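You operate a simulated robot arm through the tools that you are given. There is no shell and no other tool. Be economical: measure what you need, move in short steps, check, and stop when the job is done.

You run a simulated two-armed robot. Do the job below in one go: nothing can be reset, and whatever is moved stays where it is left.

Task
Gauge the white stand's green-clip and yellow-clip tubes and sort them by bore.
Fine: each goes into the stand marked for its bore; gauge on first, off after.
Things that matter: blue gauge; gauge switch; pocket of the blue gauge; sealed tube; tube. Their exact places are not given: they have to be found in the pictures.

The check looks at the end state, three seconds after you hand in, the way a careful person would. Anything else that was tipped, shoved, dropped, spilled or broken makes it a failure.

Robot
Two 6-joint arms with fingered hands on one trunk, on a base that drives. Base frame: it is fixed to the floor where the robot stands at the start and does not move with it; the origin is under the middle of the robot, x ahead of it, y to its left, z up; the surface under the hand at the start is at about z = 0.88. Lengths are in m, angles in degrees, forces in N, time in s.
The left shoulder is at the start at [0.07, 0.168, 1.429], the right one opposite. With the tool pointing down near the work surface each hand reaches from about 0.42 to 0.68 m from the robot's upright axis, wherever it stands, measured 20 degrees to its own side. Places, roughly: blue gauge [0.5, 0.2, 0.9]; gauge switch [0.6, 0.2, 1]; pocket of the blue gauge [0.5, 0.1, 0.9]; sealed tube [-2.25, 2, 0.5]. Payload 4 kg a hand.
The tool frame of a hand sits at the grasp point between the pads (the TCP): z along the fingers, y along the line on which they close. The tips reach 0.026 m beyond it. Largest opening 0.132 m; the body of the gripper starts 0.073 m behind the TCP. The gripper is a hand of 3 fingers: y runs from the thumb to the fingers, the wrist lies at [0, 0, -0.224] in the tool frame.
Orientation is that of the tool frame in the base frame, as a unit quaternion [x, y, z, w]. With the fingers straight down and closing along the base's y, the tool's x points along the base's -x, its y along +y and its z along -z.

Tools
- The arms move only by the tool send_rows. It takes "left_increments", "right_increments" or both (then of equal length, played together; a hand with none holds still); each is one flat list of numbers, 6 for each row, row after row: the shift along the base's x, y, z in cm, then the turn, a rotation vector about the base's x, y, z in rad. In form: [dx, dy, dz, ax, ay, az, dx, dy, dz, ax, ay, az, ...]. A call has 1 to 12 rows; each row is the pose to reach, as a shift and turn from the pose commanded when the call began. A row lasts 0.2 s, in which the tool goes at most 0.05 m and 8.6 degrees; a call with a longer step from one row to the next is refused whole. A pose out of reach is approached as far as the arm can. The call stops where the force on the tool passes 40 N (or 10 N more than at its start, if that is more) or the arm is blocked; 0.2 s more then pass. In this call time passes only in rows, and 0.2 s behind the last. The reply holds the time, the measured pose of the TCP, the force on the tool along the base axes, the opening and the grip force, in the units named above and with some noise, with the torque about the TCP (base axes, N m) and any sound that the robot's microphone picked up.
- Cameras (640 x 400 px; columns grow to the right, rows downward): "scene" is now at [0.1123, -0.0168, 1.6215]; the picture's right is [-0.28, -0.96, 0.00], its down [-0.85, 0.24, -0.47] and it looks along [0.46, -0.13, -0.88] (base axes); focal length 276 px, centre (320, 200). "left" rides on the left gripper at [-0.061, 0.003, -0.092] in its tool frame; the picture's right is [-0.05, -1.00, 0.00], its down [0.83, -0.04, -0.55] and it looks along [0.55, -0.03, 0.83] (tool axes); focal length 230 px, centre (320, 200). "right" rides on the right gripper at [0.062, 0.003, -0.092] in its tool frame; the picture's right is [-0.05, 1.00, 0.00], its down [-0.83, -0.04, -0.56] and it looks along [-0.55, -0.03, 0.83] (tool axes); focal length 230 px, centre (320, 200).
- grab_frame(camera): a new picture of that camera. It takes no simulated time.
- lift_body(by): slides the trunk up (or, below 0, down) by that many m; the arms and the scene camera ride with it, the base frame stays. It gives what a move gives, with no picture.
- steer(legs): drives the robot by 1 to 6 legs, each [ahead, left, turn to the left] in m, m and degrees, along the robot's own axes; the way and the turn of a leg run together, so that a leg with both is an arc; at most 1.5 m and 180 degrees a leg. The arms and the cameras ride along, it lands a little off, and it stops where it bumps. It gives what a move gives.
- move_fingers(finger1, finger2, thumb_bend, hand): sets how far each is bent, from 0 (flat) to 1 (curled in); at 0.3 the hand is open as for a grip, at 0.7 the pads meet at the TCP. One left out holds its place. A second passes; each finger stops where it meets its share of the squeeze, and holds until it gets a number again. It is the only way to open and close the hand. It gives what a move gives, with no picture; readings hold the bend of each and the force on the fingers (four entries, about 0 where the hand has none), thumb and palm.
- turn_head(pan, tilt): turns the head with the scene camera to pan (to the left, within 86 degrees either way) and tilt (down, from -29 to 69), counted from straight ahead of the robot. It gives what a move gives.
- measure_at(camera, pixels): for up to 12 pixels [column, row] of the newest picture of that camera ("zoom" is the newest enlarged one), the place [x, y, z] in the base frame of the surface seen there, good to about 0.002 m. It takes no simulated time.
- enlarge(camera, box): a new picture of the part [left, top, right, bottom] of that camera's present view, enlarged. It takes no simulated time.
- sign_off(): hands the job in; it is judged then, once.

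Go step by step. Measure first, check grasps and placings, and put right what went wrong. The budget is 80 turns and 58 pictures, counting those below and the enlarged ones. Unless the task says otherwise, let go and move clear before handing in.

The tools are called after "Call:" as a command line: name --argument value ..., lists and objects as JSON in quotes. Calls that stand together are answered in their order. send_rows: Moves the arms, as the interface text tells. Its arguments: {"type":"object","properties":{"left_increments":{"type":"array"},"right_increments":{"type":"array"}},"required":[]} The other tools are called the same way: lift_body (by) slides the trunk up or down; move_fingers (finger1, finger2, thumb_bend, hand) moves the fingers one by one; steer (legs) drives the base; turn_head (pan, tilt) turns the head that bears the scene camera; grab_frame (camera) takes a picture; measure_at (camera, pixels) gives the place of the surface under pixels of a picture; enlarge (camera, box) takes an enlarged picture of a part of a camera's view; sign_off () hands the job in.

At the start:

```text
time: 0.0
left_position: [0.4872, 0.1809, 0.9983]
left_ee_rot: [-0.002, 1.0, 0.007, 0.0]
left_force: [0.4, 0.3, 0.4]
left_wrist_torque: [0.0, -0.01, -0.02]
left_finger_gap: 0.1321
left_finger_force: 0.0
left_shape: jaw
left_bend: [0.3, 0.3, 0.3]
left_finger forces: [0.1, 0.0, 0.0, 0.0, 0.0, 0.0]
right_position: [0.4782, -0.2867, 0.9996]
right_ee_rot: [-0.001, 1.0, -0.001, 0.0]
right_force: [-0.7, -0.6, 0.0]
right_wrist_torque: [0.0, -0.01, -0.01]
right_finger_gap: 0.1318
right_finger_force: 0.1
right_shape: jaw
right_bend: [0.3, 0.3, 0.3]
right_finger forces: [0.0, 0.0, 0.0, 0.1, 0.1, 0.0]
trunk travel left (down, up): [-0.875, 0.065]
robot x, y, heading: [-0.0039, 0.0043, -0.1]
head pan, tilt: [-16.1, 61.7]
```

scene: 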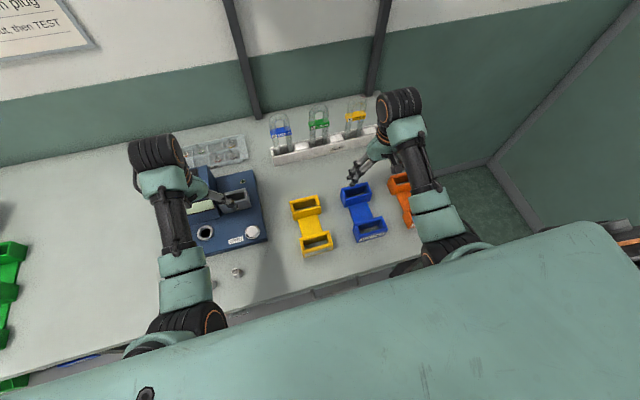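
right: 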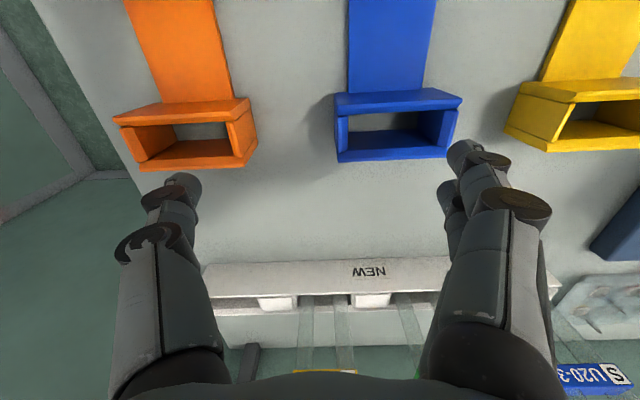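
left: 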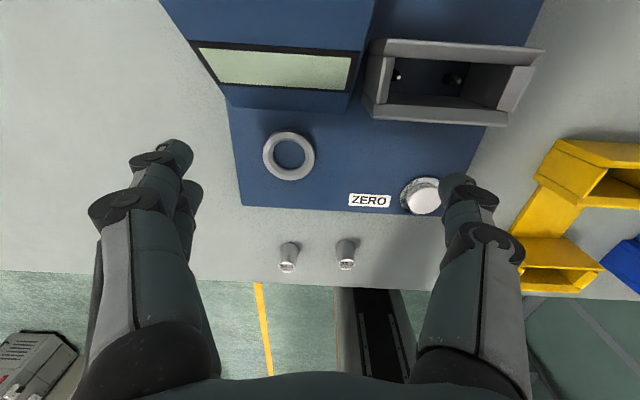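

The pictures show a blue gauge with a ZERO button, a display and a pocket, three clip tubes in a white "NEW" stand, coloured stands and a poster top left. I'll look at the poster first and enlarge the tubes.

Call:
turn_head --pan 15 --tilt 20

Call:
grab_frame --camera "scene"

```text
time: 1.1
left_position: [0.4874, 0.1817, 0.9989]
left_ee_rot: [-0.002, 1.0, 0.008, 0.0]
left_force: [0.5, -0.1, -0.7]
left_wrist_torque: [-0.01, 0.02, -0.01]
left_finger_gap: 0.1315
left_finger_force: 0.0
left_shape: jaw
left_bend: [0.3, 0.3, 0.3]
left_finger forces: [0.0, 0.0, 0.1, 0.0, 0.0, 0.1]
right_position: [0.4781, -0.2865, 1.0004]
right_ee_rot: [-0.001, 1.0, 0.0, 0.0]
right_force: [0.6, 0.8, 0.3]
right_wrist_torque: [0.01, 0.01, 0.02]
right_finger_gap: 0.1315
right_finger_force: 0.0
right_shape: jaw
right_bend: [0.3, 0.3, 0.3]
right_finger forces: [0.0, 0.0, 0.0, 0.0, 0.0, 0.0]
trunk travel left (down, up): [-0.875, 0.065]
robot x, y, heading: [-0.0019, 0.0008, 0.1]
head pan, tilt: [15.0, 20.0]
```

```text
54 pictures are left
```

scene: 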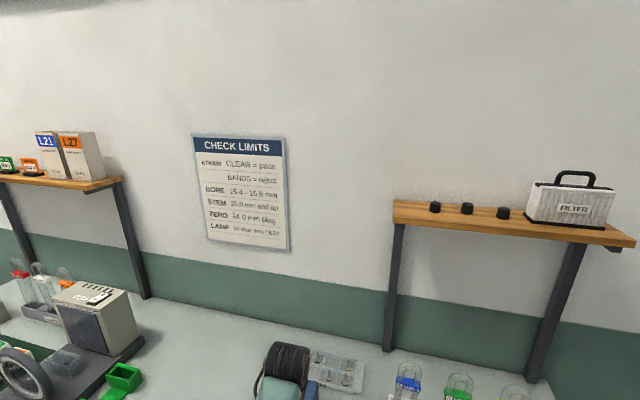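

Call:
enlarge --camera "scene" --box '[180, 125, 300, 260]'

Call:
turn_head --pan -10 --tilt 50

Call:
grab_frame --camera "scene"

```text
2.96 times, centred on (240, 192) of scene
```

zoom: 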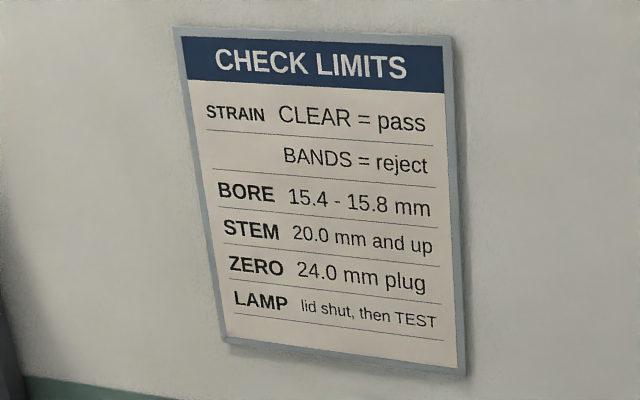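

```text
time: 2.0
left_position: [0.4866, 0.1821, 0.9997]
left_ee_rot: [-0.002, 1.0, 0.009, 0.0]
left_force: [0.1, -0.3, 0.2]
left_wrist_torque: [-0.05, 0.02, -0.03]
left_finger_gap: 0.1321
left_finger_force: 0.0
left_shape: jaw
left_bend: [0.3, 0.3, 0.3]
left_finger forces: [0.0, 0.0, 0.0, 0.1, 0.0, 0.0]
right_position: [0.4789, -0.2869, 0.9995]
right_ee_rot: [0.0, 1.0, 0.001, 0.0]
right_force: [-0.6, 0.1, 0.2]
right_wrist_torque: [-0.01, 0.01, 0.0]
right_finger_gap: 0.1318
right_finger_force: 0.2
right_shape: jaw
right_bend: [0.3, 0.3, 0.3]
right_finger forces: [0.1, 0.0, 0.0, 0.0, 0.0, 0.0]
trunk travel left (down, up): [-0.875, 0.065]
robot x, y, heading: [-0.0022, 0.0027, -0.3]
head pan, tilt: [-10.0, 50.0]
```

```text
52 pictures are left
```

scene: 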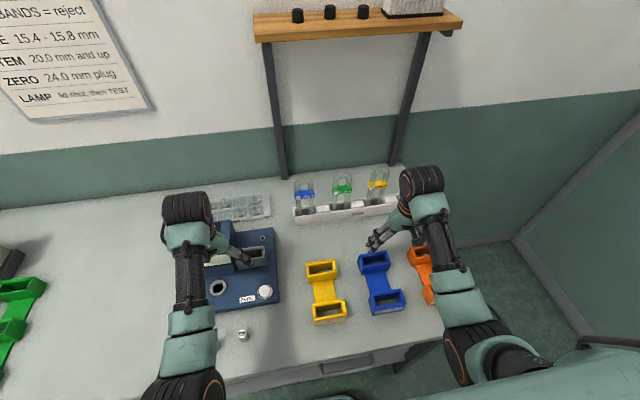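

The table stands come in yellow, blue and orange. I'll enlarge the stands and the gauge to read their marks.

Call:
enlarge --camera "scene" --box '[290, 170, 450, 330]'

Call:
enlarge --camera "scene" --box '[180, 180, 300, 350]'

Call:
enlarge --camera "scene" --box '[280, 160, 410, 230]'

```text
2.50 times, centred on (370, 250) of scene
```

zoom: 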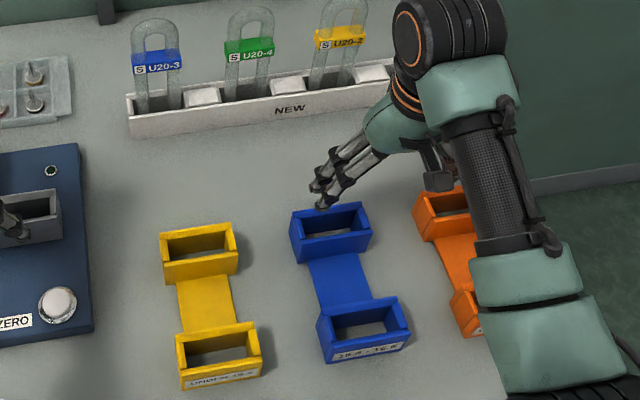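

```text
2.35 times, centred on (240, 265) of scene
```

zoom: 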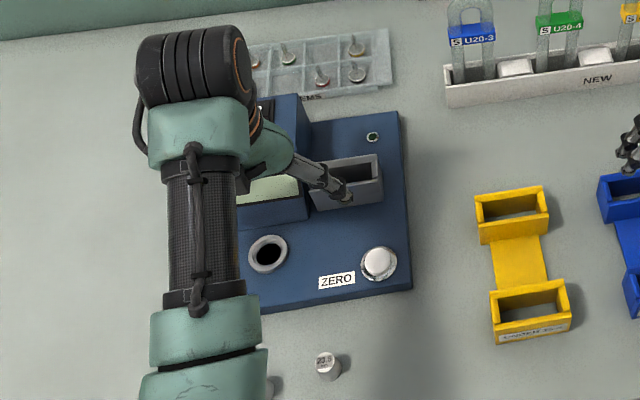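

```text
4.92 times, centred on (345, 195) of scene
```

zoom: 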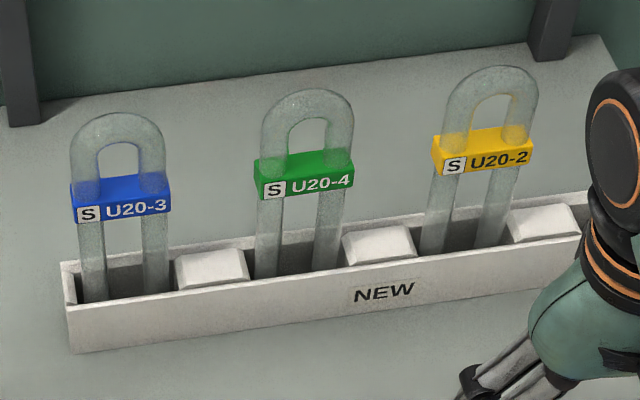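

The tubes are U20-3 blue, U20-4 green and U20-2 yellow, and the yellow stand reads "UNDER 15.x". I'll move both hands up and apart to see the gauge and the stands clearly.

Call:
send_rows --left_increments '[0, 2, 4, 0, 0, 0, 0, 5, 7, 0, 0, 0, 0, 9, 9, 0, 0, 0, 0, 13, 10, 0, 0, 0, 0, 17, 10, 0, 0, 0, 0, 20, 10, 0, 0, 0]' --right_increments '[0, -2, 4, 0, 0, 0, 0, -5, 6, 0, 0, 0, 0, -9, 6, 0, 0, 0, 0, -13, 6, 0, 0, 0, 0, -17, 6, 0, 0, 0, 0, -18, 6, 0, 0, 0]'

Call:
turn_head --pan 0 --tilt 60

Call:
grab_frame --camera "scene"

Call:
grab_frame --camera "left"

```text
time: 3.4
left_position: [0.4833, 0.3974, 1.0653]
left_ee_rot: [-0.002, 1.0, 0.004, 0.004]
left_force: [0.4, -0.6, 0.9]
left_wrist_torque: [0.02, 0.0, 0.02]
left_finger_gap: 0.132
left_finger_force: 0.1
left_shape: jaw
left_bend: [0.3, 0.3, 0.3]
left_finger forces: [0.0, 0.0, 0.0, 0.1, 0.0, 0.0]
left hand out of reach, approached as far as the arm can: row 1, 2, 3, 4, 5, 6
right_position: [0.4752, -0.4635, 1.0631]
right_ee_rot: [0.0, 1.0, -0.001, 0.0]
right_force: [-0.9, -0.1, 0.8]
right_wrist_torque: [-0.01, 0.02, -0.01]
right_finger_gap: 0.1321
right_finger_force: 0.1
right_shape: jaw
right_bend: [0.3, 0.3, 0.3]
right_finger forces: [0.0, 0.0, 0.0, 0.1, 0.0, 0.1]
right hand out of reach, approached as far as the arm can: row 1, 2, 3
trunk travel left (down, up): [-0.875, 0.065]
robot x, y, heading: [0.0006, 0.0031, 0.2]
head pan, tilt: [-10.0, 50.0]
```

```text
time: 4.2
left_position: [0.4849, 0.3952, 1.0668]
left_ee_rot: [-0.002, 1.0, 0.006, 0.004]
left_force: [0.8, 0.2, 0.0]
left_wrist_torque: [0.02, -0.01, -0.03]
left_finger_gap: 0.1321
left_finger_force: 0.0
left_shape: jaw
left_bend: [0.3, 0.3, 0.3]
left_finger forces: [0.0, 0.0, 0.1, 0.1, 0.1, 0.0]
right_position: [0.4764, -0.4655, 1.0605]
right_ee_rot: [0.0, 1.0, 0.0, 0.0]
right_force: [-0.1, 0.5, -0.2]
right_wrist_torque: [-0.01, 0.0, -0.02]
right_finger_gap: 0.1316
right_finger_force: 0.0
right_shape: jaw
right_bend: [0.3, 0.3, 0.3]
right_finger forces: [0.0, 0.0, 0.1, 0.1, 0.1, 0.0]
trunk travel left (down, up): [-0.875, 0.065]
robot x, y, heading: [0.0004, 0.0007, -0.0]
head pan, tilt: [0.0, 60.0]
```

```text
48 pictures are left
```

scene: 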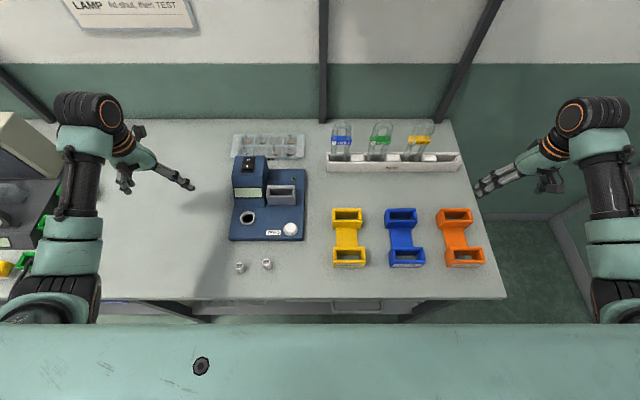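

```text
47 pictures are left
```

left: 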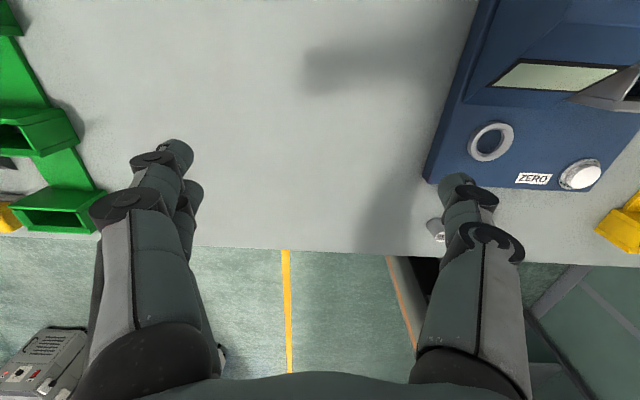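

Call:
enlarge --camera "scene" --box '[220, 125, 320, 280]'

Call:
measure_at --camera "scene" --pixels '[[248, 160], [247, 217], [290, 228], [269, 203], [295, 203], [282, 194], [268, 187], [294, 187], [240, 266], [267, 263], [292, 176], [232, 240]]'

Call:
enlarge --camera "scene" --box '[320, 200, 490, 275]'

Call:
measure_at --camera "zoom" --pixels '[[50, 40], [160, 40], [54, 218], [167, 218], [243, 40], [360, 40], [253, 218], [372, 218], [430, 40], [570, 40], [462, 218], [585, 218]]'

```text
2.58 times, centred on (270, 202) of scene
```

zoom: 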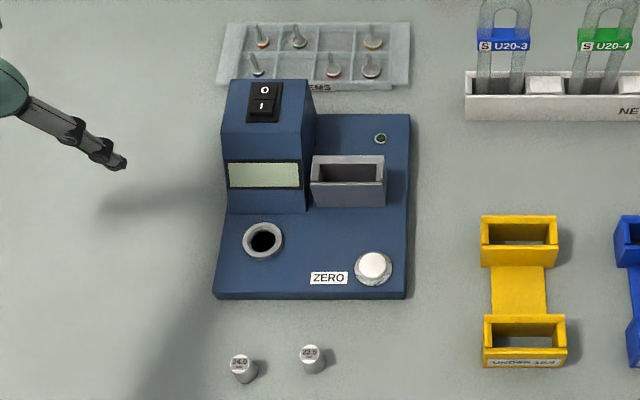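

```text
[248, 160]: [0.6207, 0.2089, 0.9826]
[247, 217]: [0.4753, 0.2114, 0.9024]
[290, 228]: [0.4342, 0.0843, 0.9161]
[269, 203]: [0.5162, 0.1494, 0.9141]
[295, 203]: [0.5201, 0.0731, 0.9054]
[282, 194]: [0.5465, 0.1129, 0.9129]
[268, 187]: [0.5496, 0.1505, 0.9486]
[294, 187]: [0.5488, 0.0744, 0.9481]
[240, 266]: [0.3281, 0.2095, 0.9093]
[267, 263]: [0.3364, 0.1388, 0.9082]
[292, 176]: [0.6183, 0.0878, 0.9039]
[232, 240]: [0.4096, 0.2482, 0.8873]
```

```text
3.76 times, centred on (405, 238) of scene
```

zoom: 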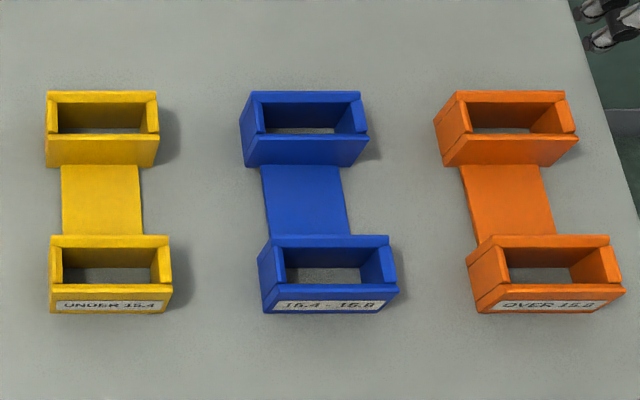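

```text
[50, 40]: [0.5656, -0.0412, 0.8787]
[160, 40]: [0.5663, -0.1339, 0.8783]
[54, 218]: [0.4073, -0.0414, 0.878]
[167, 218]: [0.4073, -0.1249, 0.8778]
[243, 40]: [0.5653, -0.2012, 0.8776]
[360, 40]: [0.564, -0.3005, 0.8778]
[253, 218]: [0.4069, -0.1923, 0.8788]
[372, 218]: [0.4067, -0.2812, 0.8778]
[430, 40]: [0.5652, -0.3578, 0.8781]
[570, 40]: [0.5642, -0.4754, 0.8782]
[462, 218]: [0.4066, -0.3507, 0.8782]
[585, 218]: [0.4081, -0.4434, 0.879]
```

The stands read yellow "UNDER 15.4", blue "15.4 - 15.8" and orange "OVER 15.8". The gauge has an O/I rocker near scene pixel (248,162), so I'll enlarge the switch and the tubes and measure them.

Call:
enlarge --camera "scene" --box '[228, 145, 276, 175]'

Call:
measure_at --camera "zoom" --pixels '[[264, 100], [264, 130], [264, 170], [264, 200], [264, 240], [264, 290], [264, 300], [100, 200], [400, 200], [100, 300], [264, 320], [264, 380]]'

Call:
enlarge --camera "scene" --box '[320, 115, 470, 180]'

Call:
measure_at --camera "zoom" --pixels '[[50, 123], [135, 123], [217, 125], [295, 128], [374, 122], [458, 126], [60, 178], [530, 175], [30, 195], [598, 195], [170, 168], [342, 168]]'

```text
13.33 times, centred on (252, 160) of scene
```

zoom: 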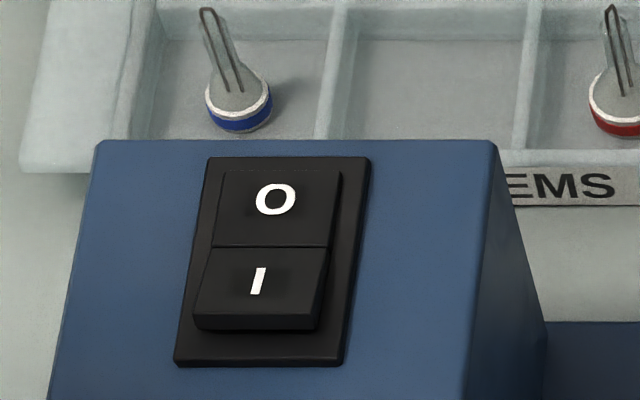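

```text
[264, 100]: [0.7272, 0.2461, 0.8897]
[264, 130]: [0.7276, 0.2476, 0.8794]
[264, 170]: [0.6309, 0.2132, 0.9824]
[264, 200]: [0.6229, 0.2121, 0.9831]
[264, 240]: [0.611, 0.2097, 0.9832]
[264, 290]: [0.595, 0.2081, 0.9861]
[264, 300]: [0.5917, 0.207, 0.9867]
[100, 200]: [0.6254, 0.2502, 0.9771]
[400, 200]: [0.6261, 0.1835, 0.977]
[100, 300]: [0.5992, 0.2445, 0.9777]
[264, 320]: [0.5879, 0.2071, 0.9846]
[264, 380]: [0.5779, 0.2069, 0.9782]
```

```text
4.27 times, centred on (395, 148) of scene
```

zoom: 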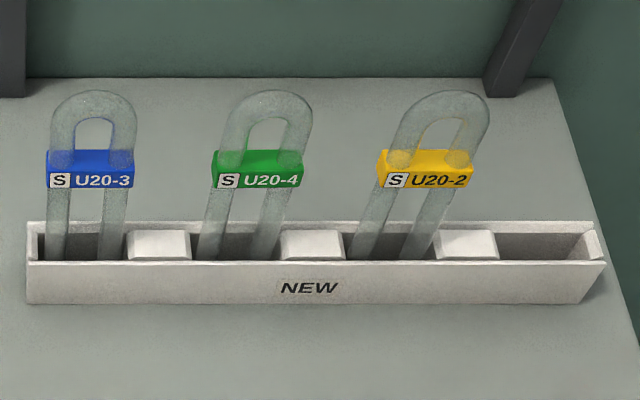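

```text
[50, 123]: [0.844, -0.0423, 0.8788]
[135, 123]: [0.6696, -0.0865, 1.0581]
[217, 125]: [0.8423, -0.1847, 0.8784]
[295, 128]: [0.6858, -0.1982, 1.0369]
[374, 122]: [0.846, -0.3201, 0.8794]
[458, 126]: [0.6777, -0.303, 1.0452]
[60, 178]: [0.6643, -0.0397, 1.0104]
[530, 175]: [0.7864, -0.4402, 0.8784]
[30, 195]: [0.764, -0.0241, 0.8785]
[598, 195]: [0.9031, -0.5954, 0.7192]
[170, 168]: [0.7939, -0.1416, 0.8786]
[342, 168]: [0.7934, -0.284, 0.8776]
```

The raised I side of the rocker at about [0.596, 0.207, 0.987] shows that the gauge is off. I'll close the left hand, yaw it 90° so the tip line is thin along x, and bring it above the I half.

Call:
move_fingers --hand "left" --finger1 0.7 --finger2 0.7 --thumb_bend 0.7

Call:
send_rows --left_increments '[0, -1, 0, 0, 0, 0.13, 1, -2, 0, 0, 0, 0.26, 2, -4, 0, 0, 0, 0.39, 3, -6, 0, 0, 0, 0.52, 4, -8, 0, 0, 0, 0.65, 5, -10, 0, 0, 0, 0.78, 6, -12, 0, 0, 0, 0.91, 7, -14, 0, 0, 0, 1.04, 8, -15, 0, 0, 0, 1.17, 9, -16, 0, 0, 0, 1.31, 10, -17.5, 0, 0, 0, 1.44, 10.5, -18.8, 0, 0, 0, 1.57]'

Call:
grab_frame --camera "left"

```text
time: 5.2
left_position: [0.4851, 0.3946, 1.067]
left_ee_rot: [-0.003, 1.0, 0.006, 0.004]
left_force: [-0.2, -0.8, 1.1]
left_wrist_torque: [-0.01, 0.02, -0.03]
left_finger_gap: 0.0064
left_finger_force: 0.2
left_shape: fingers
left_bend: [0.7, 0.7, 0.7]
left_finger forces: [0.0, 0.0, 0.1, 0.1, 0.1, 0.0]
right_position: [0.4769, -0.4657, 1.0609]
right_ee_rot: [0.0, 1.0, 0.0, 0.0]
right_force: [0.5, 0.7, -0.6]
right_wrist_torque: [0.05, 0.01, 0.0]
right_finger_gap: 0.1322
right_finger_force: 0.1
right_shape: jaw
right_bend: [0.3, 0.3, 0.3]
right_finger forces: [0.1, 0.0, 0.0, 0.0, 0.0, 0.0]
trunk travel left (down, up): [-0.875, 0.065]
robot x, y, heading: [0.0001, 0.0024, -0.1]
head pan, tilt: [0.0, 60.0]
```

```text
time: 7.8
left_position: [0.5857, 0.2239, 1.0684]
left_ee_rot: [-0.657, 0.754, 0.008, -0.004]
left_force: [-0.3, 0.3, 0.4]
left_wrist_torque: [0.0, -0.02, -0.02]
left_finger_gap: 0.0061
left_finger_force: 0.1
left_shape: fingers
left_bend: [0.7, 0.7, 0.7]
left_finger forces: [0.0, 0.0, 0.1, 0.0, 0.0, 0.0]
left hand out of reach, approached as far as the arm can: row 1, 2, 3, 4, 5, 6, 7, 8, 9, 10, 11, 12
right_position: [0.4766, -0.465, 1.0605]
right_ee_rot: [0.0, 1.0, 0.0, 0.0]
right_force: [-0.4, 0.3, 0.1]
right_wrist_torque: [0.0, -0.01, -0.02]
right_finger_gap: 0.1319
right_finger_force: 0.1
right_shape: jaw
right_bend: [0.3, 0.3, 0.3]
right_finger forces: [0.0, 0.1, 0.1, 0.0, 0.0, 0.0]
trunk travel left (down, up): [-0.875, 0.065]
robot x, y, heading: [0.0006, -0.0017, -0.1]
head pan, tilt: [0.0, 60.0]
```

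```text
42 pictures are left
```

left: 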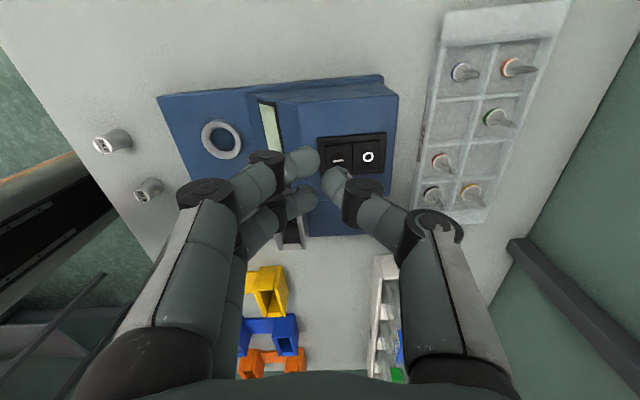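

The thumb tip is at left pixel (335,180), just over the rocker, and y still needs about −1.7 cm. I'll lower part-way and check how the command tracks.

Call:
send_rows --left_increments '[0, -0.6, -1.5, 0, 0, 0.05, 0, -1.2, -3, 0, 0, 0.1, 0, -1.7, -4, 0, 0, 0.14]'

Call:
enlarge --camera "left" --box '[240, 100, 440, 230]'

```text
time: 8.6
left_position: [0.5748, 0.2367, 1.0449]
left_ee_rot: [-0.661, 0.75, 0.015, 0.004]
left_force: [0.4, -0.2, -0.3]
left_wrist_torque: [-0.02, 0.01, 0.0]
left_finger_gap: 0.0058
left_finger_force: 0.0
left_shape: fingers
left_bend: [0.7, 0.7, 0.7]
left_finger forces: [0.0, 0.0, 0.1, 0.0, 0.0, 0.0]
left hand out of reach, approached as far as the arm can: row 1, 2, 3
right_position: [0.477, -0.4648, 1.0613]
right_ee_rot: [-0.001, 1.0, 0.0, 0.0]
right_force: [-0.3, -0.5, 0.1]
right_wrist_torque: [0.01, 0.01, 0.02]
right_finger_gap: 0.1319
right_finger_force: 0.2
right_shape: jaw
right_bend: [0.3, 0.3, 0.3]
right_finger forces: [0.0, 0.0, 0.0, 0.1, 0.0, 0.0]
trunk travel left (down, up): [-0.875, 0.065]
robot x, y, heading: [-0.0002, -0.0018, 0.2]
head pan, tilt: [0.0, 60.0]
```

```text
3.08 times, centred on (340, 165) of left
```

zoom: 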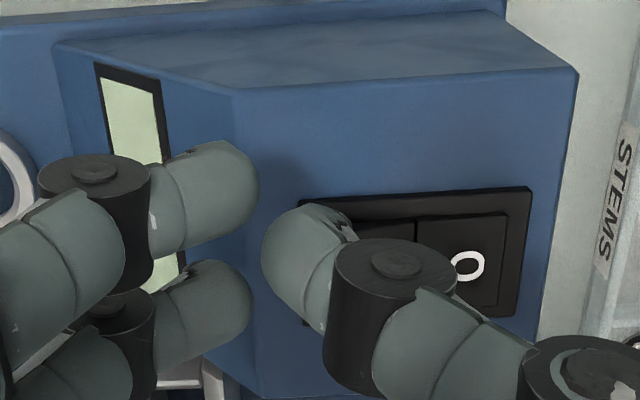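

The hand drifted to y=0.237 instead of following, so the pose is at the edge of the arm's reach. I'll raise the trunk to give the arm more room downward and retry.

Call:
lift_body --by 0.06

Call:
send_rows --left_increments '[0.5, -1, -1, 0, 0, 0, 1, -2, -2, 0, 0, 0, 1.2, -3, -3, 0, 0, 0, 1.2, -3, -4, 0, 0, 0]'

```text
time: 9.6
left_position: [0.575, 0.2373, 1.1048]
left_ee_rot: [-0.662, 0.749, 0.015, 0.005]
left_force: [-0.4, 0.7, 0.3]
left_wrist_torque: [0.0, 0.01, 0.03]
left_finger_gap: 0.006
left_finger_force: 0.1
left_shape: fingers
left_bend: [0.7, 0.7, 0.7]
left_finger forces: [0.1, 0.0, 0.1, 0.0, 0.1, 0.1]
right_position: [0.477, -0.4652, 1.1203]
right_ee_rot: [0.0, 1.0, 0.001, -0.001]
right_force: [-0.3, -0.1, 0.7]
right_wrist_torque: [0.01, 0.05, 0.0]
right_finger_gap: 0.1317
right_finger_force: 0.0
right_shape: jaw
right_bend: [0.3, 0.3, 0.3]
right_finger forces: [0.0, 0.0, 0.0, 0.0, 0.1, 0.0]
trunk travel left (down, up): [-0.935, 0.005]
robot x, y, heading: [-0.0025, -0.0028, -0.1]
head pan, tilt: [0.0, 60.0]
```

```text
time: 10.6
left_position: [0.5815, 0.2144, 1.0679]
left_ee_rot: [-0.654, 0.756, 0.017, 0.007]
left_force: [-0.1, -0.3, -0.2]
left_wrist_torque: [0.01, 0.05, 0.0]
left_finger_gap: 0.0062
left_finger_force: 0.1
left_shape: fingers
left_bend: [0.7, 0.7, 0.7]
left_finger forces: [0.0, 0.0, 0.0, 0.0, 0.0, 0.0]
left hand out of reach, approached as far as the arm can: row 2, 3, 4
right_position: [0.4767, -0.4653, 1.1209]
right_ee_rot: [0.0, 1.0, 0.0, 0.0]
right_force: [-0.2, 0.7, -0.2]
right_wrist_torque: [0.01, -0.01, -0.04]
right_finger_gap: 0.1319
right_finger_force: 0.1
right_shape: jaw
right_bend: [0.3, 0.3, 0.3]
right_finger forces: [0.0, 0.0, 0.1, 0.0, 0.0, 0.0]
trunk travel left (down, up): [-0.935, 0.005]
robot x, y, heading: [-0.0004, -0.0023, 0.1]
head pan, tilt: [0.0, 60.0]
```

The limit seems to be the wrist yaw, because following in y costs yaw. I'll back the yaw off by about 20° and go to x 0.586, y 0.207.

Call:
send_rows --left_increments '[0.2, -0.3, 0, 0, 0, -0.13, 0.4, -0.6, 0, 0, 0, -0.26, 0.5, -0.7, -1, 0, 0, -0.35, 0.5, -0.7, -2, 0, 0, -0.35, 0.5, -0.7, -3, 0, 0, -0.35]'

Call:
enlarge --camera "left" --box '[240, 100, 440, 230]'

Call:
enlarge --camera "scene" --box '[210, 100, 310, 220]'

```text
time: 11.8
left_position: [0.5877, 0.2074, 1.0369]
left_ee_rot: [-0.521, 0.853, 0.015, 0.007]
left_force: [-0.4, 0.4, -0.1]
left_wrist_torque: [0.0, 0.01, -0.01]
left_finger_gap: 0.0061
left_finger_force: 0.0
left_shape: fingers
left_bend: [0.7, 0.7, 0.7]
left_finger forces: [0.0, 0.1, 0.0, 0.0, 0.0, 0.0]
right_position: [0.4763, -0.4658, 1.1208]
right_ee_rot: [0.0, 1.0, 0.0, 0.0]
right_force: [1.0, 1.4, -0.5]
right_wrist_torque: [-0.01, 0.01, 0.0]
right_finger_gap: 0.1317
right_finger_force: 0.0
right_shape: jaw
right_bend: [0.3, 0.3, 0.3]
right_finger forces: [0.1, 0.0, 0.0, 0.0, 0.1, 0.0]
trunk travel left (down, up): [-0.935, 0.005]
robot x, y, heading: [0.0034, 0.0006, 0.0]
head pan, tilt: [0.0, 60.0]
```

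```text
3.08 times, centred on (340, 165) of left
```

zoom: 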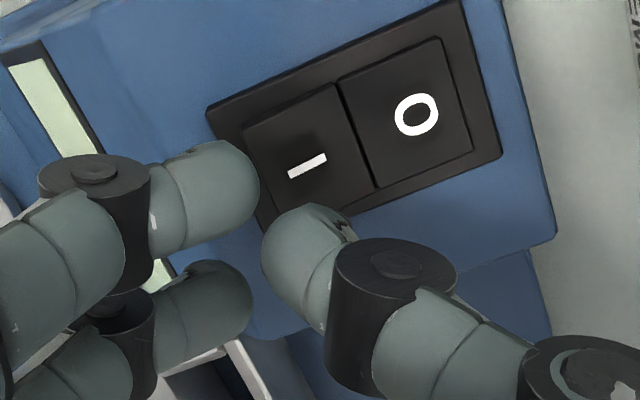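

```text
3.33 times, centred on (260, 160) of scene
```

zoom: 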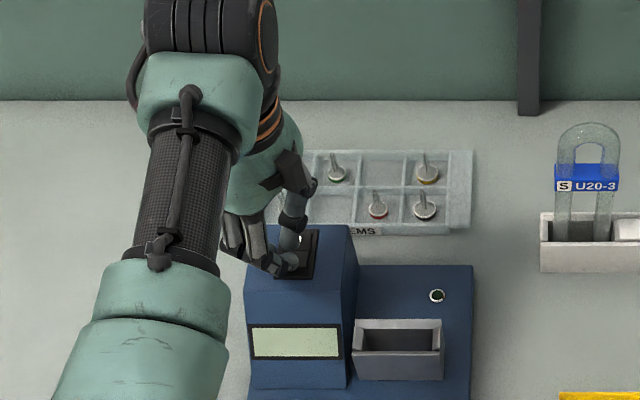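

By projection the thumb lands on the I pad, near zoom pixel (295,178). I'll press down in small steps.

Call:
send_rows --left_increments '[0.2, 0.1, -1, 0, 0, 0, 0.2, 0.1, -2, 0, 0, 0, 0.2, 0.1, -2.5, 0, 0, 0, 0.2, 0.1, -2.8, 0, 0, 0, 0.2, 0.1, -3.1, 0, 0, 0, 0.2, 0.1, -3.3, 0, 0, 0]'

Call:
grab_frame --camera "left"

```text
time: 13.2
left_position: [0.5884, 0.2081, 1.0091]
left_ee_rot: [-0.521, 0.853, 0.012, 0.013]
left_force: [2.7, 0.4, 30.9]
left_wrist_torque: [0.21, -0.22, -0.01]
left_finger_gap: 0.0022
left_finger_force: 15.2
left_shape: fingers
left_bend: [0.71, 0.7, 0.72]
left_finger forces: [9.2, 0.1, 0.2, 0.0, 21.4, 0.0]
right_position: [0.4735, -0.4677, 1.122]
right_ee_rot: [0.0, 1.0, 0.002, 0.001]
right_force: [0.1, 0.0, -0.4]
right_wrist_torque: [0.03, 0.01, 0.01]
right_finger_gap: 0.1321
right_finger_force: 0.1
right_shape: jaw
right_bend: [0.3, 0.3, 0.3]
right_finger forces: [0.0, 0.0, 0.1, 0.0, 0.1, 0.0]
trunk travel left (down, up): [-0.935, 0.005]
robot x, y, heading: [-0.002, -0.0015, 0.2]
head pan, tilt: [0.0, 60.0]
```

```text
38 pictures are left
```

left: 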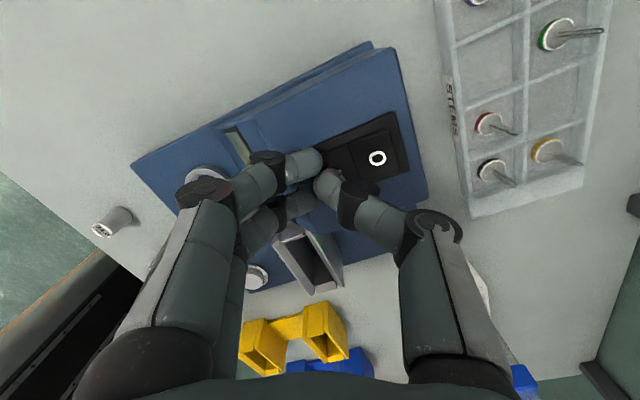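

There is 31 N on the rocker. I'll lift and move clear to see whether it flipped.

Call:
send_rows --left_increments '[0, 0, 2, 0, 0, 0, -1, 2, 4, 0, 0, 0, -2, 6, 4, 0, 0, 0, -4, 10, 4, 0, 0, 0]'

Call:
enlarge --camera "scene" --box '[225, 140, 305, 260]'

```text
time: 14.2
left_position: [0.5492, 0.3084, 1.0462]
left_ee_rot: [-0.521, 0.853, 0.014, 0.006]
left_force: [-0.2, 0.1, -0.4]
left_wrist_torque: [-0.02, -0.03, -0.01]
left_finger_gap: 0.0053
left_finger_force: 0.1
left_shape: fingers
left_bend: [0.7, 0.7, 0.7]
left_finger forces: [0.0, 0.0, 0.0, 0.0, 0.1, 0.0]
right_position: [0.4768, -0.4634, 1.1208]
right_ee_rot: [0.0, 1.0, -0.001, -0.001]
right_force: [-0.2, -1.0, -0.7]
right_wrist_torque: [-0.01, 0.0, 0.0]
right_finger_gap: 0.132
right_finger_force: 0.1
right_shape: jaw
right_bend: [0.3, 0.3, 0.3]
right_finger forces: [0.0, 0.0, 0.1, 0.0, 0.0, 0.1]
trunk travel left (down, up): [-0.935, 0.005]
robot x, y, heading: [-0.0007, 0.0026, 0.1]
head pan, tilt: [0.0, 60.0]
```

```text
3.33 times, centred on (265, 200) of scene
```

zoom: 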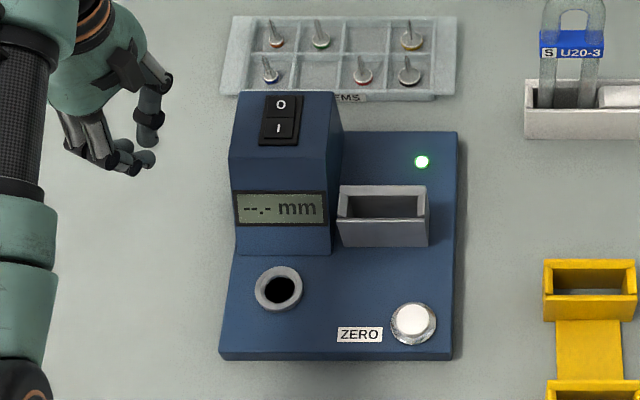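

The gauge is now on: the lamp is green and the display reads "--.- mm". Next I'll measure the green and yellow tubes, the table edge and the chest so I can place the base.

Call:
grab_frame --camera "scene"

Call:
measure_at --camera "scene" --pixels '[[350, 285], [350, 296], [350, 310], [350, 340], [560, 270], [420, 230]]'

Call:
enlarge --camera "scene" --box '[360, 115, 450, 185]'

```text
36 pictures are left
```

scene: 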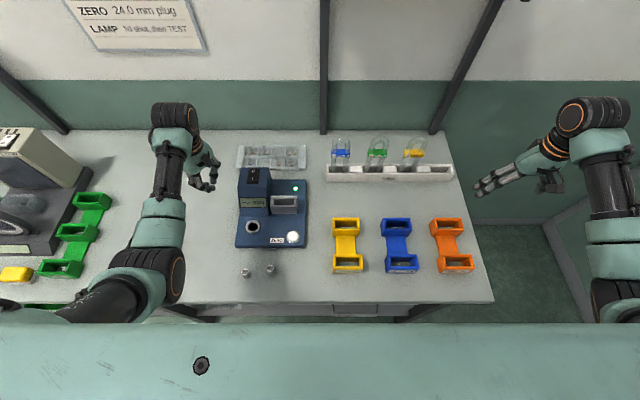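

```text
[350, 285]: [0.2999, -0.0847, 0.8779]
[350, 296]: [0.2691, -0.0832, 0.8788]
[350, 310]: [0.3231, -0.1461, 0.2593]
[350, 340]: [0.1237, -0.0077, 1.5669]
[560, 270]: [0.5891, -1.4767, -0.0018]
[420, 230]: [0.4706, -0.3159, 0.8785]
```

```text
5.71 times, centred on (405, 150) of scene
```

zoom: 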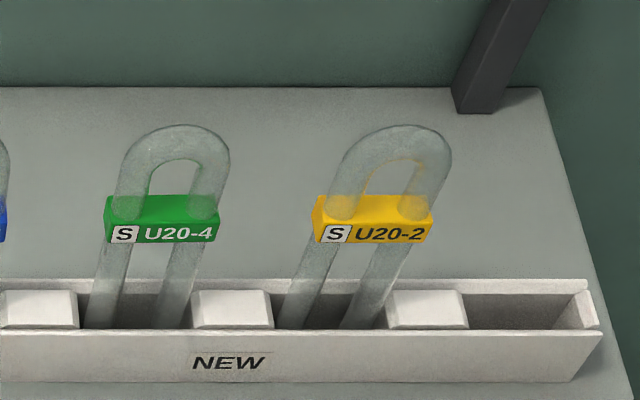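

Call:
measure_at --camera "zoom" --pixels '[[112, 235], [212, 235], [118, 203], [208, 203], [176, 130], [320, 234], [424, 234], [330, 200], [422, 200], [400, 130], [120, 335], [480, 335]]'

Call:
steer --legs '[[0.05, 0, 0]]'

```text
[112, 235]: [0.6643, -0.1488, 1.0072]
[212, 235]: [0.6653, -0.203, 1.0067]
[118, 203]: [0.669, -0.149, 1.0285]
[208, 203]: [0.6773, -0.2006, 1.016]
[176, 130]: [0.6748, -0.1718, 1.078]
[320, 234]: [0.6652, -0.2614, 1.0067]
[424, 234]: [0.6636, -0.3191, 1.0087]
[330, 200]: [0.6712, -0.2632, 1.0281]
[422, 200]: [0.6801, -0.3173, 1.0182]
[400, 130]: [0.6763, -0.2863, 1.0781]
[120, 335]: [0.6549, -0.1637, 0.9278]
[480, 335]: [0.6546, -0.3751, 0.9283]
```

```text
time: 15.1
left_position: [0.5871, 0.3072, 1.0522]
left_ee_rot: [-0.522, 0.853, 0.012, 0.011]
left_force: [-0.5, -0.2, 0.5]
left_wrist_torque: [-0.03, -0.02, 0.03]
left_finger_gap: 0.0053
left_finger_force: 0.1
left_shape: fingers
left_bend: [0.7, 0.7, 0.7]
left_finger forces: [0.0, 0.1, 0.0, 0.0, 0.0, 0.0]
right_position: [0.5167, -0.4655, 1.1243]
right_ee_rot: [0.001, 1.0, 0.0, 0.003]
right_force: [-0.3, -0.4, 0.1]
right_wrist_torque: [0.01, -0.06, 0.02]
right_finger_gap: 0.132
right_finger_force: 0.1
right_shape: jaw
right_bend: [0.3, 0.3, 0.3]
right_finger forces: [0.1, 0.0, 0.0, 0.0, 0.1, 0.1]
trunk travel left (down, up): [-0.935, 0.005]
robot x, y, heading: [0.0472, -0.0015, 0.1]
head pan, tilt: [0.0, 60.0]
```

The base moved ahead 4.7 cm without a bump. Green clip centre is about [0.676, −0.176, 1.015] and yellow about [0.676, −0.290, 1.015], with tops at 1.08. I'll yaw the right hand −90° so it closes along x, while moving toward the tubes but staying in front of them.

Call:
send_rows --right_increments '[0, 1, 0, 0, 0, -0.13, 0, 2, 0, 0, 0, -0.26, 0, 3, 0, 0, 0, -0.39, 0, 4, 0, 0, 0, -0.52, 0, 5, 0, 0, 0, -0.65, 0, 6, 0, 0, 0, -0.78, 0, 7, 0, 0, 0, -0.91, 0, 8, 0, 0, 0, -1.04, 0, 9, 0, 0, 0, -1.17, 0, 10, 0, 0, 0, -1.31, 0, 11, 0, 0, 0, -1.44, 0, 12, 0, 0, 0, -1.57]'

```text
time: 17.7
left_position: [0.5948, 0.3079, 1.0467]
left_ee_rot: [-0.52, 0.854, 0.015, 0.008]
left_force: [0.1, 0.6, -0.1]
left_wrist_torque: [-0.02, 0.02, -0.01]
left_finger_gap: 0.0055
left_finger_force: 0.1
left_shape: fingers
left_bend: [0.7, 0.7, 0.7]
left_finger forces: [0.0, 0.1, 0.1, 0.0, 0.1, 0.0]
right_position: [0.5252, -0.3563, 1.1041]
right_ee_rot: [0.708, 0.706, 0.003, 0.0]
right_force: [0.5, 0.5, -0.3]
right_wrist_torque: [0.03, 0.03, -0.01]
right_finger_gap: 0.1317
right_finger_force: 0.0
right_shape: jaw
right_bend: [0.3, 0.3, 0.3]
right_finger forces: [0.1, 0.1, 0.1, 0.1, 0.0, 0.0]
right hand out of reach, approached as far as the arm can: row 9, 10, 11, 12
trunk travel left (down, up): [-0.935, 0.005]
robot x, y, heading: [0.0488, 0.001, 0.0]
head pan, tilt: [0.0, 60.0]
```

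The right hand reached −90° yaw at z 1.104. It needs more forward reach for x = 0.676, so I'll pull the left hand back and drive a further 5 cm ahead and 5 cm right.

Call:
send_rows --left_increments '[-3, 2, 0, 0, 0, -0.1, -6, 4, 0, 0, 0, -0.2, -9, 6, 0, 0, 0, -0.3, -12, 8, 0, 0, 0, -0.4]'

Call:
steer --legs '[[0.05, -0.05, 0]]'

Call:
send_rows --right_increments '[2, -1, 0, 0, 0, 0, 4, -2, 0, 0, 0, 0, 6, -2, -1, 0, 0, 0, 8, -2, -2, 0, 0, 0, 10, -2, -3, 0, 0, 0]'

Call:
grab_frame --camera "right"

Call:
grab_frame --camera "scene"

```text
time: 18.7
left_position: [0.4743, 0.3881, 1.0457]
left_ee_rot: [-0.339, 0.941, 0.012, 0.01]
left_force: [-0.4, -0.2, -0.3]
left_wrist_torque: [0.01, -0.01, -0.01]
left_finger_gap: 0.0055
left_finger_force: 0.0
left_shape: fingers
left_bend: [0.7, 0.7, 0.7]
left_finger forces: [0.0, 0.1, 0.0, 0.1, 0.1, 0.1]
right_position: [0.5248, -0.3553, 1.1051]
right_ee_rot: [0.707, 0.707, 0.003, 0.001]
right_force: [-0.6, -0.3, 0.0]
right_wrist_torque: [-0.01, -0.04, -0.02]
right_finger_gap: 0.132
right_finger_force: 0.0
right_shape: jaw
right_bend: [0.3, 0.3, 0.3]
right_finger forces: [0.0, 0.0, 0.1, 0.0, 0.0, 0.0]
trunk travel left (down, up): [-0.935, 0.005]
robot x, y, heading: [0.0455, -0.0014, 0.2]
head pan, tilt: [0.0, 60.0]
```

```text
time: 19.7
left_position: [0.4971, 0.3561, 1.0451]
left_ee_rot: [-0.342, 0.94, 0.014, 0.008]
left_force: [0.3, 0.4, 0.3]
left_wrist_torque: [0.0, 0.08, 0.0]
left_finger_gap: 0.0052
left_finger_force: 0.1
left_shape: fingers
left_bend: [0.7, 0.7, 0.7]
left_finger forces: [0.1, 0.1, 0.1, 0.1, 0.0, 0.1]
right_position: [0.5475, -0.3882, 1.1025]
right_ee_rot: [0.707, 0.708, 0.001, -0.002]
right_force: [-0.6, -0.5, -1.0]
right_wrist_torque: [0.01, 0.04, 0.0]
right_finger_gap: 0.132
right_finger_force: 0.0
right_shape: jaw
right_bend: [0.3, 0.3, 0.3]
right_finger forces: [0.1, 0.0, 0.0, 0.0, 0.0, 0.1]
trunk travel left (down, up): [-0.935, 0.005]
robot x, y, heading: [0.0642, -0.0289, -0.0]
head pan, tilt: [0.0, 60.0]
stopped in leg 1: the robot was blocked; the commanded pose is now the measured one
```

```text
time: 20.9
left_position: [0.4954, 0.3568, 1.0437]
left_ee_rot: [-0.341, 0.94, 0.012, 0.009]
left_force: [-0.9, 0.9, -0.4]
left_wrist_torque: [0.01, -0.01, 0.0]
left_finger_gap: 0.0052
left_finger_force: 0.1
left_shape: fingers
left_bend: [0.7, 0.7, 0.7]
left_finger forces: [0.0, 0.0, 0.0, 0.0, 0.1, 0.0]
right_position: [0.6456, -0.4079, 1.0748]
right_ee_rot: [0.706, 0.708, 0.001, 0.0]
right_force: [0.0, -0.1, 0.0]
right_wrist_torque: [-0.01, 0.04, -0.01]
right_finger_gap: 0.132
right_finger_force: 0.2
right_shape: jaw
right_bend: [0.3, 0.3, 0.3]
right_finger forces: [0.0, 0.0, 0.0, 0.0, 0.1, 0.0]
trunk travel left (down, up): [-0.935, 0.005]
robot x, y, heading: [0.0619, -0.033, 0.0]
head pan, tilt: [0.0, 60.0]
```

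```text
34 pictures are left
```

right: 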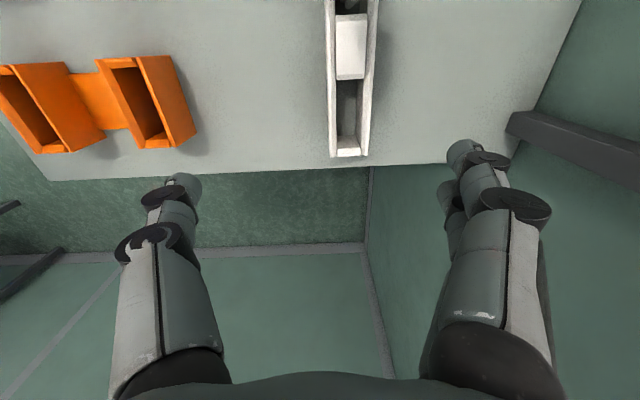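

```text
33 pictures are left
```

scene: 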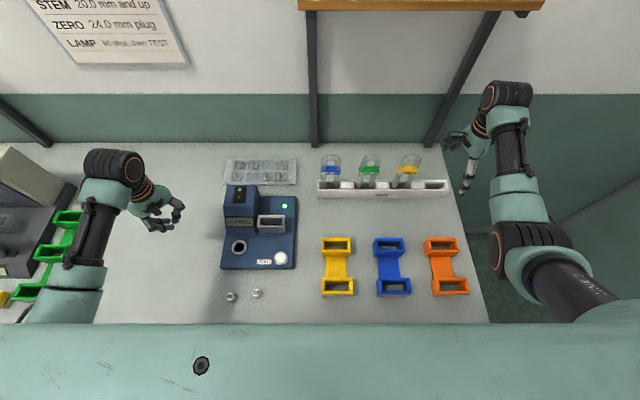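

The base was blocked at x≈0.064, probably by the table, so I'll check that nothing shifted. Then I'll move the hand in +y so the yellow tube comes between the open fingers.

Call:
measure_at --camera "scene" --pixels '[[330, 194], [380, 194], [440, 194], [362, 183], [401, 183], [395, 184]]'

Call:
send_rows --right_increments '[1, 1.5, 0, 0, 0, 0, 2, 3, 0, 0, 0, 0, 3, 4.5, 0, 0, 0, 0, 3, 6, -0.5, 0, 0, 0, 3, 7.5, -1, 0, 0, 0]'

Call:
grab_frame --camera "right"

```text
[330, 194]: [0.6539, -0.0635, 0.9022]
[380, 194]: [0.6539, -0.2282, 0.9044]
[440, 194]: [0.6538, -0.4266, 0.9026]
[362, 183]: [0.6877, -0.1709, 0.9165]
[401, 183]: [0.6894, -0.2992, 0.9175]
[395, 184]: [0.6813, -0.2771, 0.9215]
```

```text
time: 22.1
left_position: [0.4934, 0.3569, 1.0456]
left_ee_rot: [-0.342, 0.94, 0.013, 0.01]
left_force: [-0.5, -0.5, -0.1]
left_wrist_torque: [-0.03, -0.05, -0.03]
left_finger_gap: 0.0053
left_finger_force: 0.1
left_shape: fingers
left_bend: [0.7, 0.7, 0.7]
left_finger forces: [0.1, 0.0, 0.0, 0.0, 0.0, 0.1]
right_position: [0.6736, -0.3323, 1.0645]
right_ee_rot: [0.708, 0.707, 0.002, 0.0]
right_force: [0.1, 0.1, 0.0]
right_wrist_torque: [-0.02, -0.03, 0.01]
right_finger_gap: 0.1321
right_finger_force: 0.0
right_shape: jaw
right_bend: [0.3, 0.3, 0.3]
right_finger forces: [0.0, 0.0, 0.0, 0.0, 0.0, 0.0]
trunk travel left (down, up): [-0.935, 0.005]
robot x, y, heading: [0.0613, -0.0304, -0.1]
head pan, tilt: [0.0, 60.0]
```

```text
32 pictures are left
```

right: 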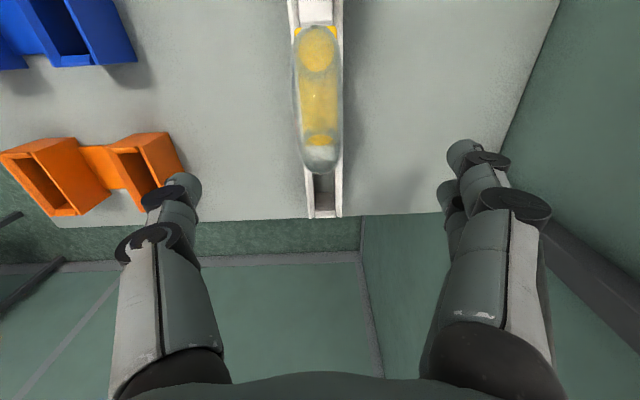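

The table hasn't moved and the yellow tube is centred between the fingers (column 318). I'll move to y −0.290 and down to z 1.018.

Call:
send_rows --right_increments '[0.1, 1.5, -1, 0, 0, 0, 0.2, 3, -2, 0, 0, 0, 0.2, 4.2, -3, 0, 0, 0, 0.2, 4.2, -4, 0, 0, 0, 0.2, 4.2, -4.6, 0, 0, 0]'

Call:
grab_frame --camera "right"

```text
time: 23.3
left_position: [0.4948, 0.356, 1.0455]
left_ee_rot: [-0.341, 0.94, 0.013, 0.01]
left_force: [0.6, 0.0, -0.3]
left_wrist_torque: [-0.03, -0.02, 0.0]
left_finger_gap: 0.0055
left_finger_force: 0.0
left_shape: fingers
left_bend: [0.7, 0.7, 0.7]
left_finger forces: [0.0, 0.0, 0.0, 0.0, 0.0, 0.0]
right_position: [0.6752, -0.2896, 1.0161]
right_ee_rot: [0.707, 0.708, 0.002, -0.001]
right_force: [0.1, 0.5, 0.0]
right_wrist_torque: [0.0, -0.02, -0.01]
right_finger_gap: 0.1319
right_finger_force: 0.0
right_shape: jaw
right_bend: [0.3, 0.3, 0.3]
right_finger forces: [0.1, 0.0, 0.0, 0.0, 0.0, 0.0]
trunk travel left (down, up): [-0.935, 0.005]
robot x, y, heading: [0.0626, -0.0304, -0.0]
head pan, tilt: [0.0, 60.0]
```

```text
31 pictures are left
```

right: 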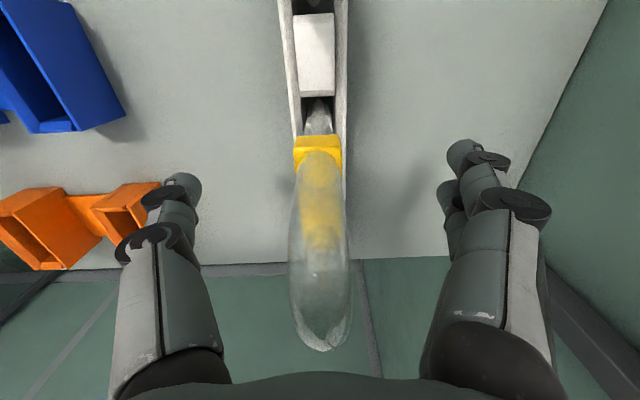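

The clip is centred between thumb and fingers. I'll close gently.

Call:
move_fingers --hand "right" --finger1 0.66 --finger2 0.66 --thumb_bend 0.66

```text
time: 24.3
left_position: [0.4931, 0.3563, 1.0462]
left_ee_rot: [-0.341, 0.94, 0.013, 0.01]
left_force: [-0.1, 0.3, 0.9]
left_wrist_torque: [-0.02, -0.01, 0.02]
left_finger_gap: 0.0054
left_finger_force: 0.0
left_shape: fingers
left_bend: [0.7, 0.7, 0.7]
left_finger forces: [0.0, 0.0, 0.0, 0.0, 0.0, 0.0]
right_position: [0.6753, -0.2893, 1.0158]
right_ee_rot: [0.706, 0.708, 0.002, 0.001]
right_force: [0.6, 0.2, -0.2]
right_wrist_torque: [0.03, 0.02, -0.01]
right_finger_gap: 0.0196
right_finger_force: 1.8
right_shape: fingers
right_bend: [0.65, 0.65, 0.65]
right_finger forces: [0.6, 0.6, 0.0, 0.0, 1.2, 0.0]
trunk travel left (down, up): [-0.935, 0.005]
robot x, y, heading: [0.0609, -0.0304, 0.2]
head pan, tilt: [0.0, 60.0]
```

The clip is lightly held at 1.8 N with a 19.6 mm gap. I'll tighten a little and lift.

Call:
move_fingers --hand "right" --finger1 0.69 --finger2 0.69 --thumb_bend 0.69

Call:
send_rows --right_increments '[0, 0, 1, 0, 0, 0, 0, 0, 2, 0, 0, 0, 0, 0, 3.5, 0, 0, 0, 0, 0, 5, 0, 0, 0, 0, 0, 6.5, 0, 0, 0, 0, 0, 8, 0, 0, 0]'

Call:
grab_frame --camera "scene"

```text
time: 25.3
left_position: [0.4934, 0.3565, 1.0462]
left_ee_rot: [-0.342, 0.94, 0.013, 0.01]
left_force: [0.4, -0.7, -0.2]
left_wrist_torque: [-0.01, -0.01, 0.0]
left_finger_gap: 0.0052
left_finger_force: 0.1
left_shape: fingers
left_bend: [0.7, 0.7, 0.7]
left_finger forces: [0.0, 0.0, 0.0, 0.0, 0.1, 0.0]
right_position: [0.6756, -0.2903, 1.017]
right_ee_rot: [0.707, 0.708, 0.001, 0.001]
right_force: [-0.5, -0.6, -0.2]
right_wrist_torque: [-0.02, -0.03, 0.0]
right_finger_gap: 0.0178
right_finger_force: 4.0
right_shape: fingers
right_bend: [0.66, 0.66, 0.67]
right_finger forces: [2.2, 2.0, 0.0, 0.1, 4.2, 0.1]
trunk travel left (down, up): [-0.935, 0.005]
robot x, y, heading: [0.0668, -0.0308, 0.0]
head pan, tilt: [0.0, 60.0]
```

```text
time: 26.7
left_position: [0.4926, 0.3554, 1.0452]
left_ee_rot: [-0.341, 0.94, 0.013, 0.011]
left_force: [-0.2, -0.2, -0.1]
left_wrist_torque: [0.01, -0.01, 0.01]
left_finger_gap: 0.0052
left_finger_force: 0.0
left_shape: fingers
left_bend: [0.7, 0.7, 0.7]
left_finger forces: [0.0, 0.1, 0.0, 0.1, 0.1, 0.0]
right_position: [0.6774, -0.2911, 1.0987]
right_ee_rot: [0.706, 0.709, 0.002, 0.001]
right_force: [-0.4, 0.6, -1.0]
right_wrist_torque: [-0.02, 0.02, -0.01]
right_finger_gap: 0.0177
right_finger_force: 4.2
right_shape: fingers
right_bend: [0.66, 0.66, 0.67]
right_finger forces: [2.2, 1.8, 0.0, 0.0, 4.2, 0.0]
trunk travel left (down, up): [-0.935, 0.005]
robot x, y, heading: [0.0622, -0.0333, -0.1]
head pan, tilt: [0.0, 60.0]
```

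```text
30 pictures are left
```

scene: 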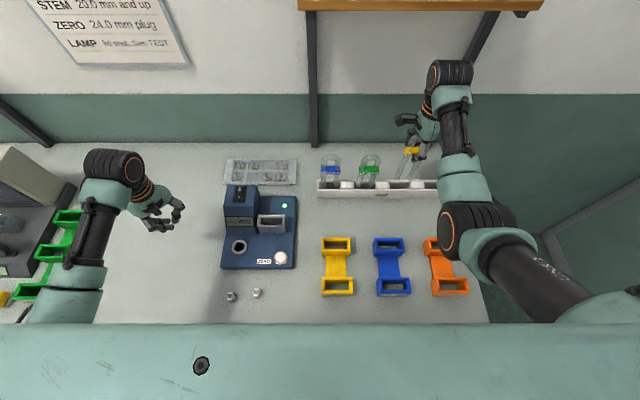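

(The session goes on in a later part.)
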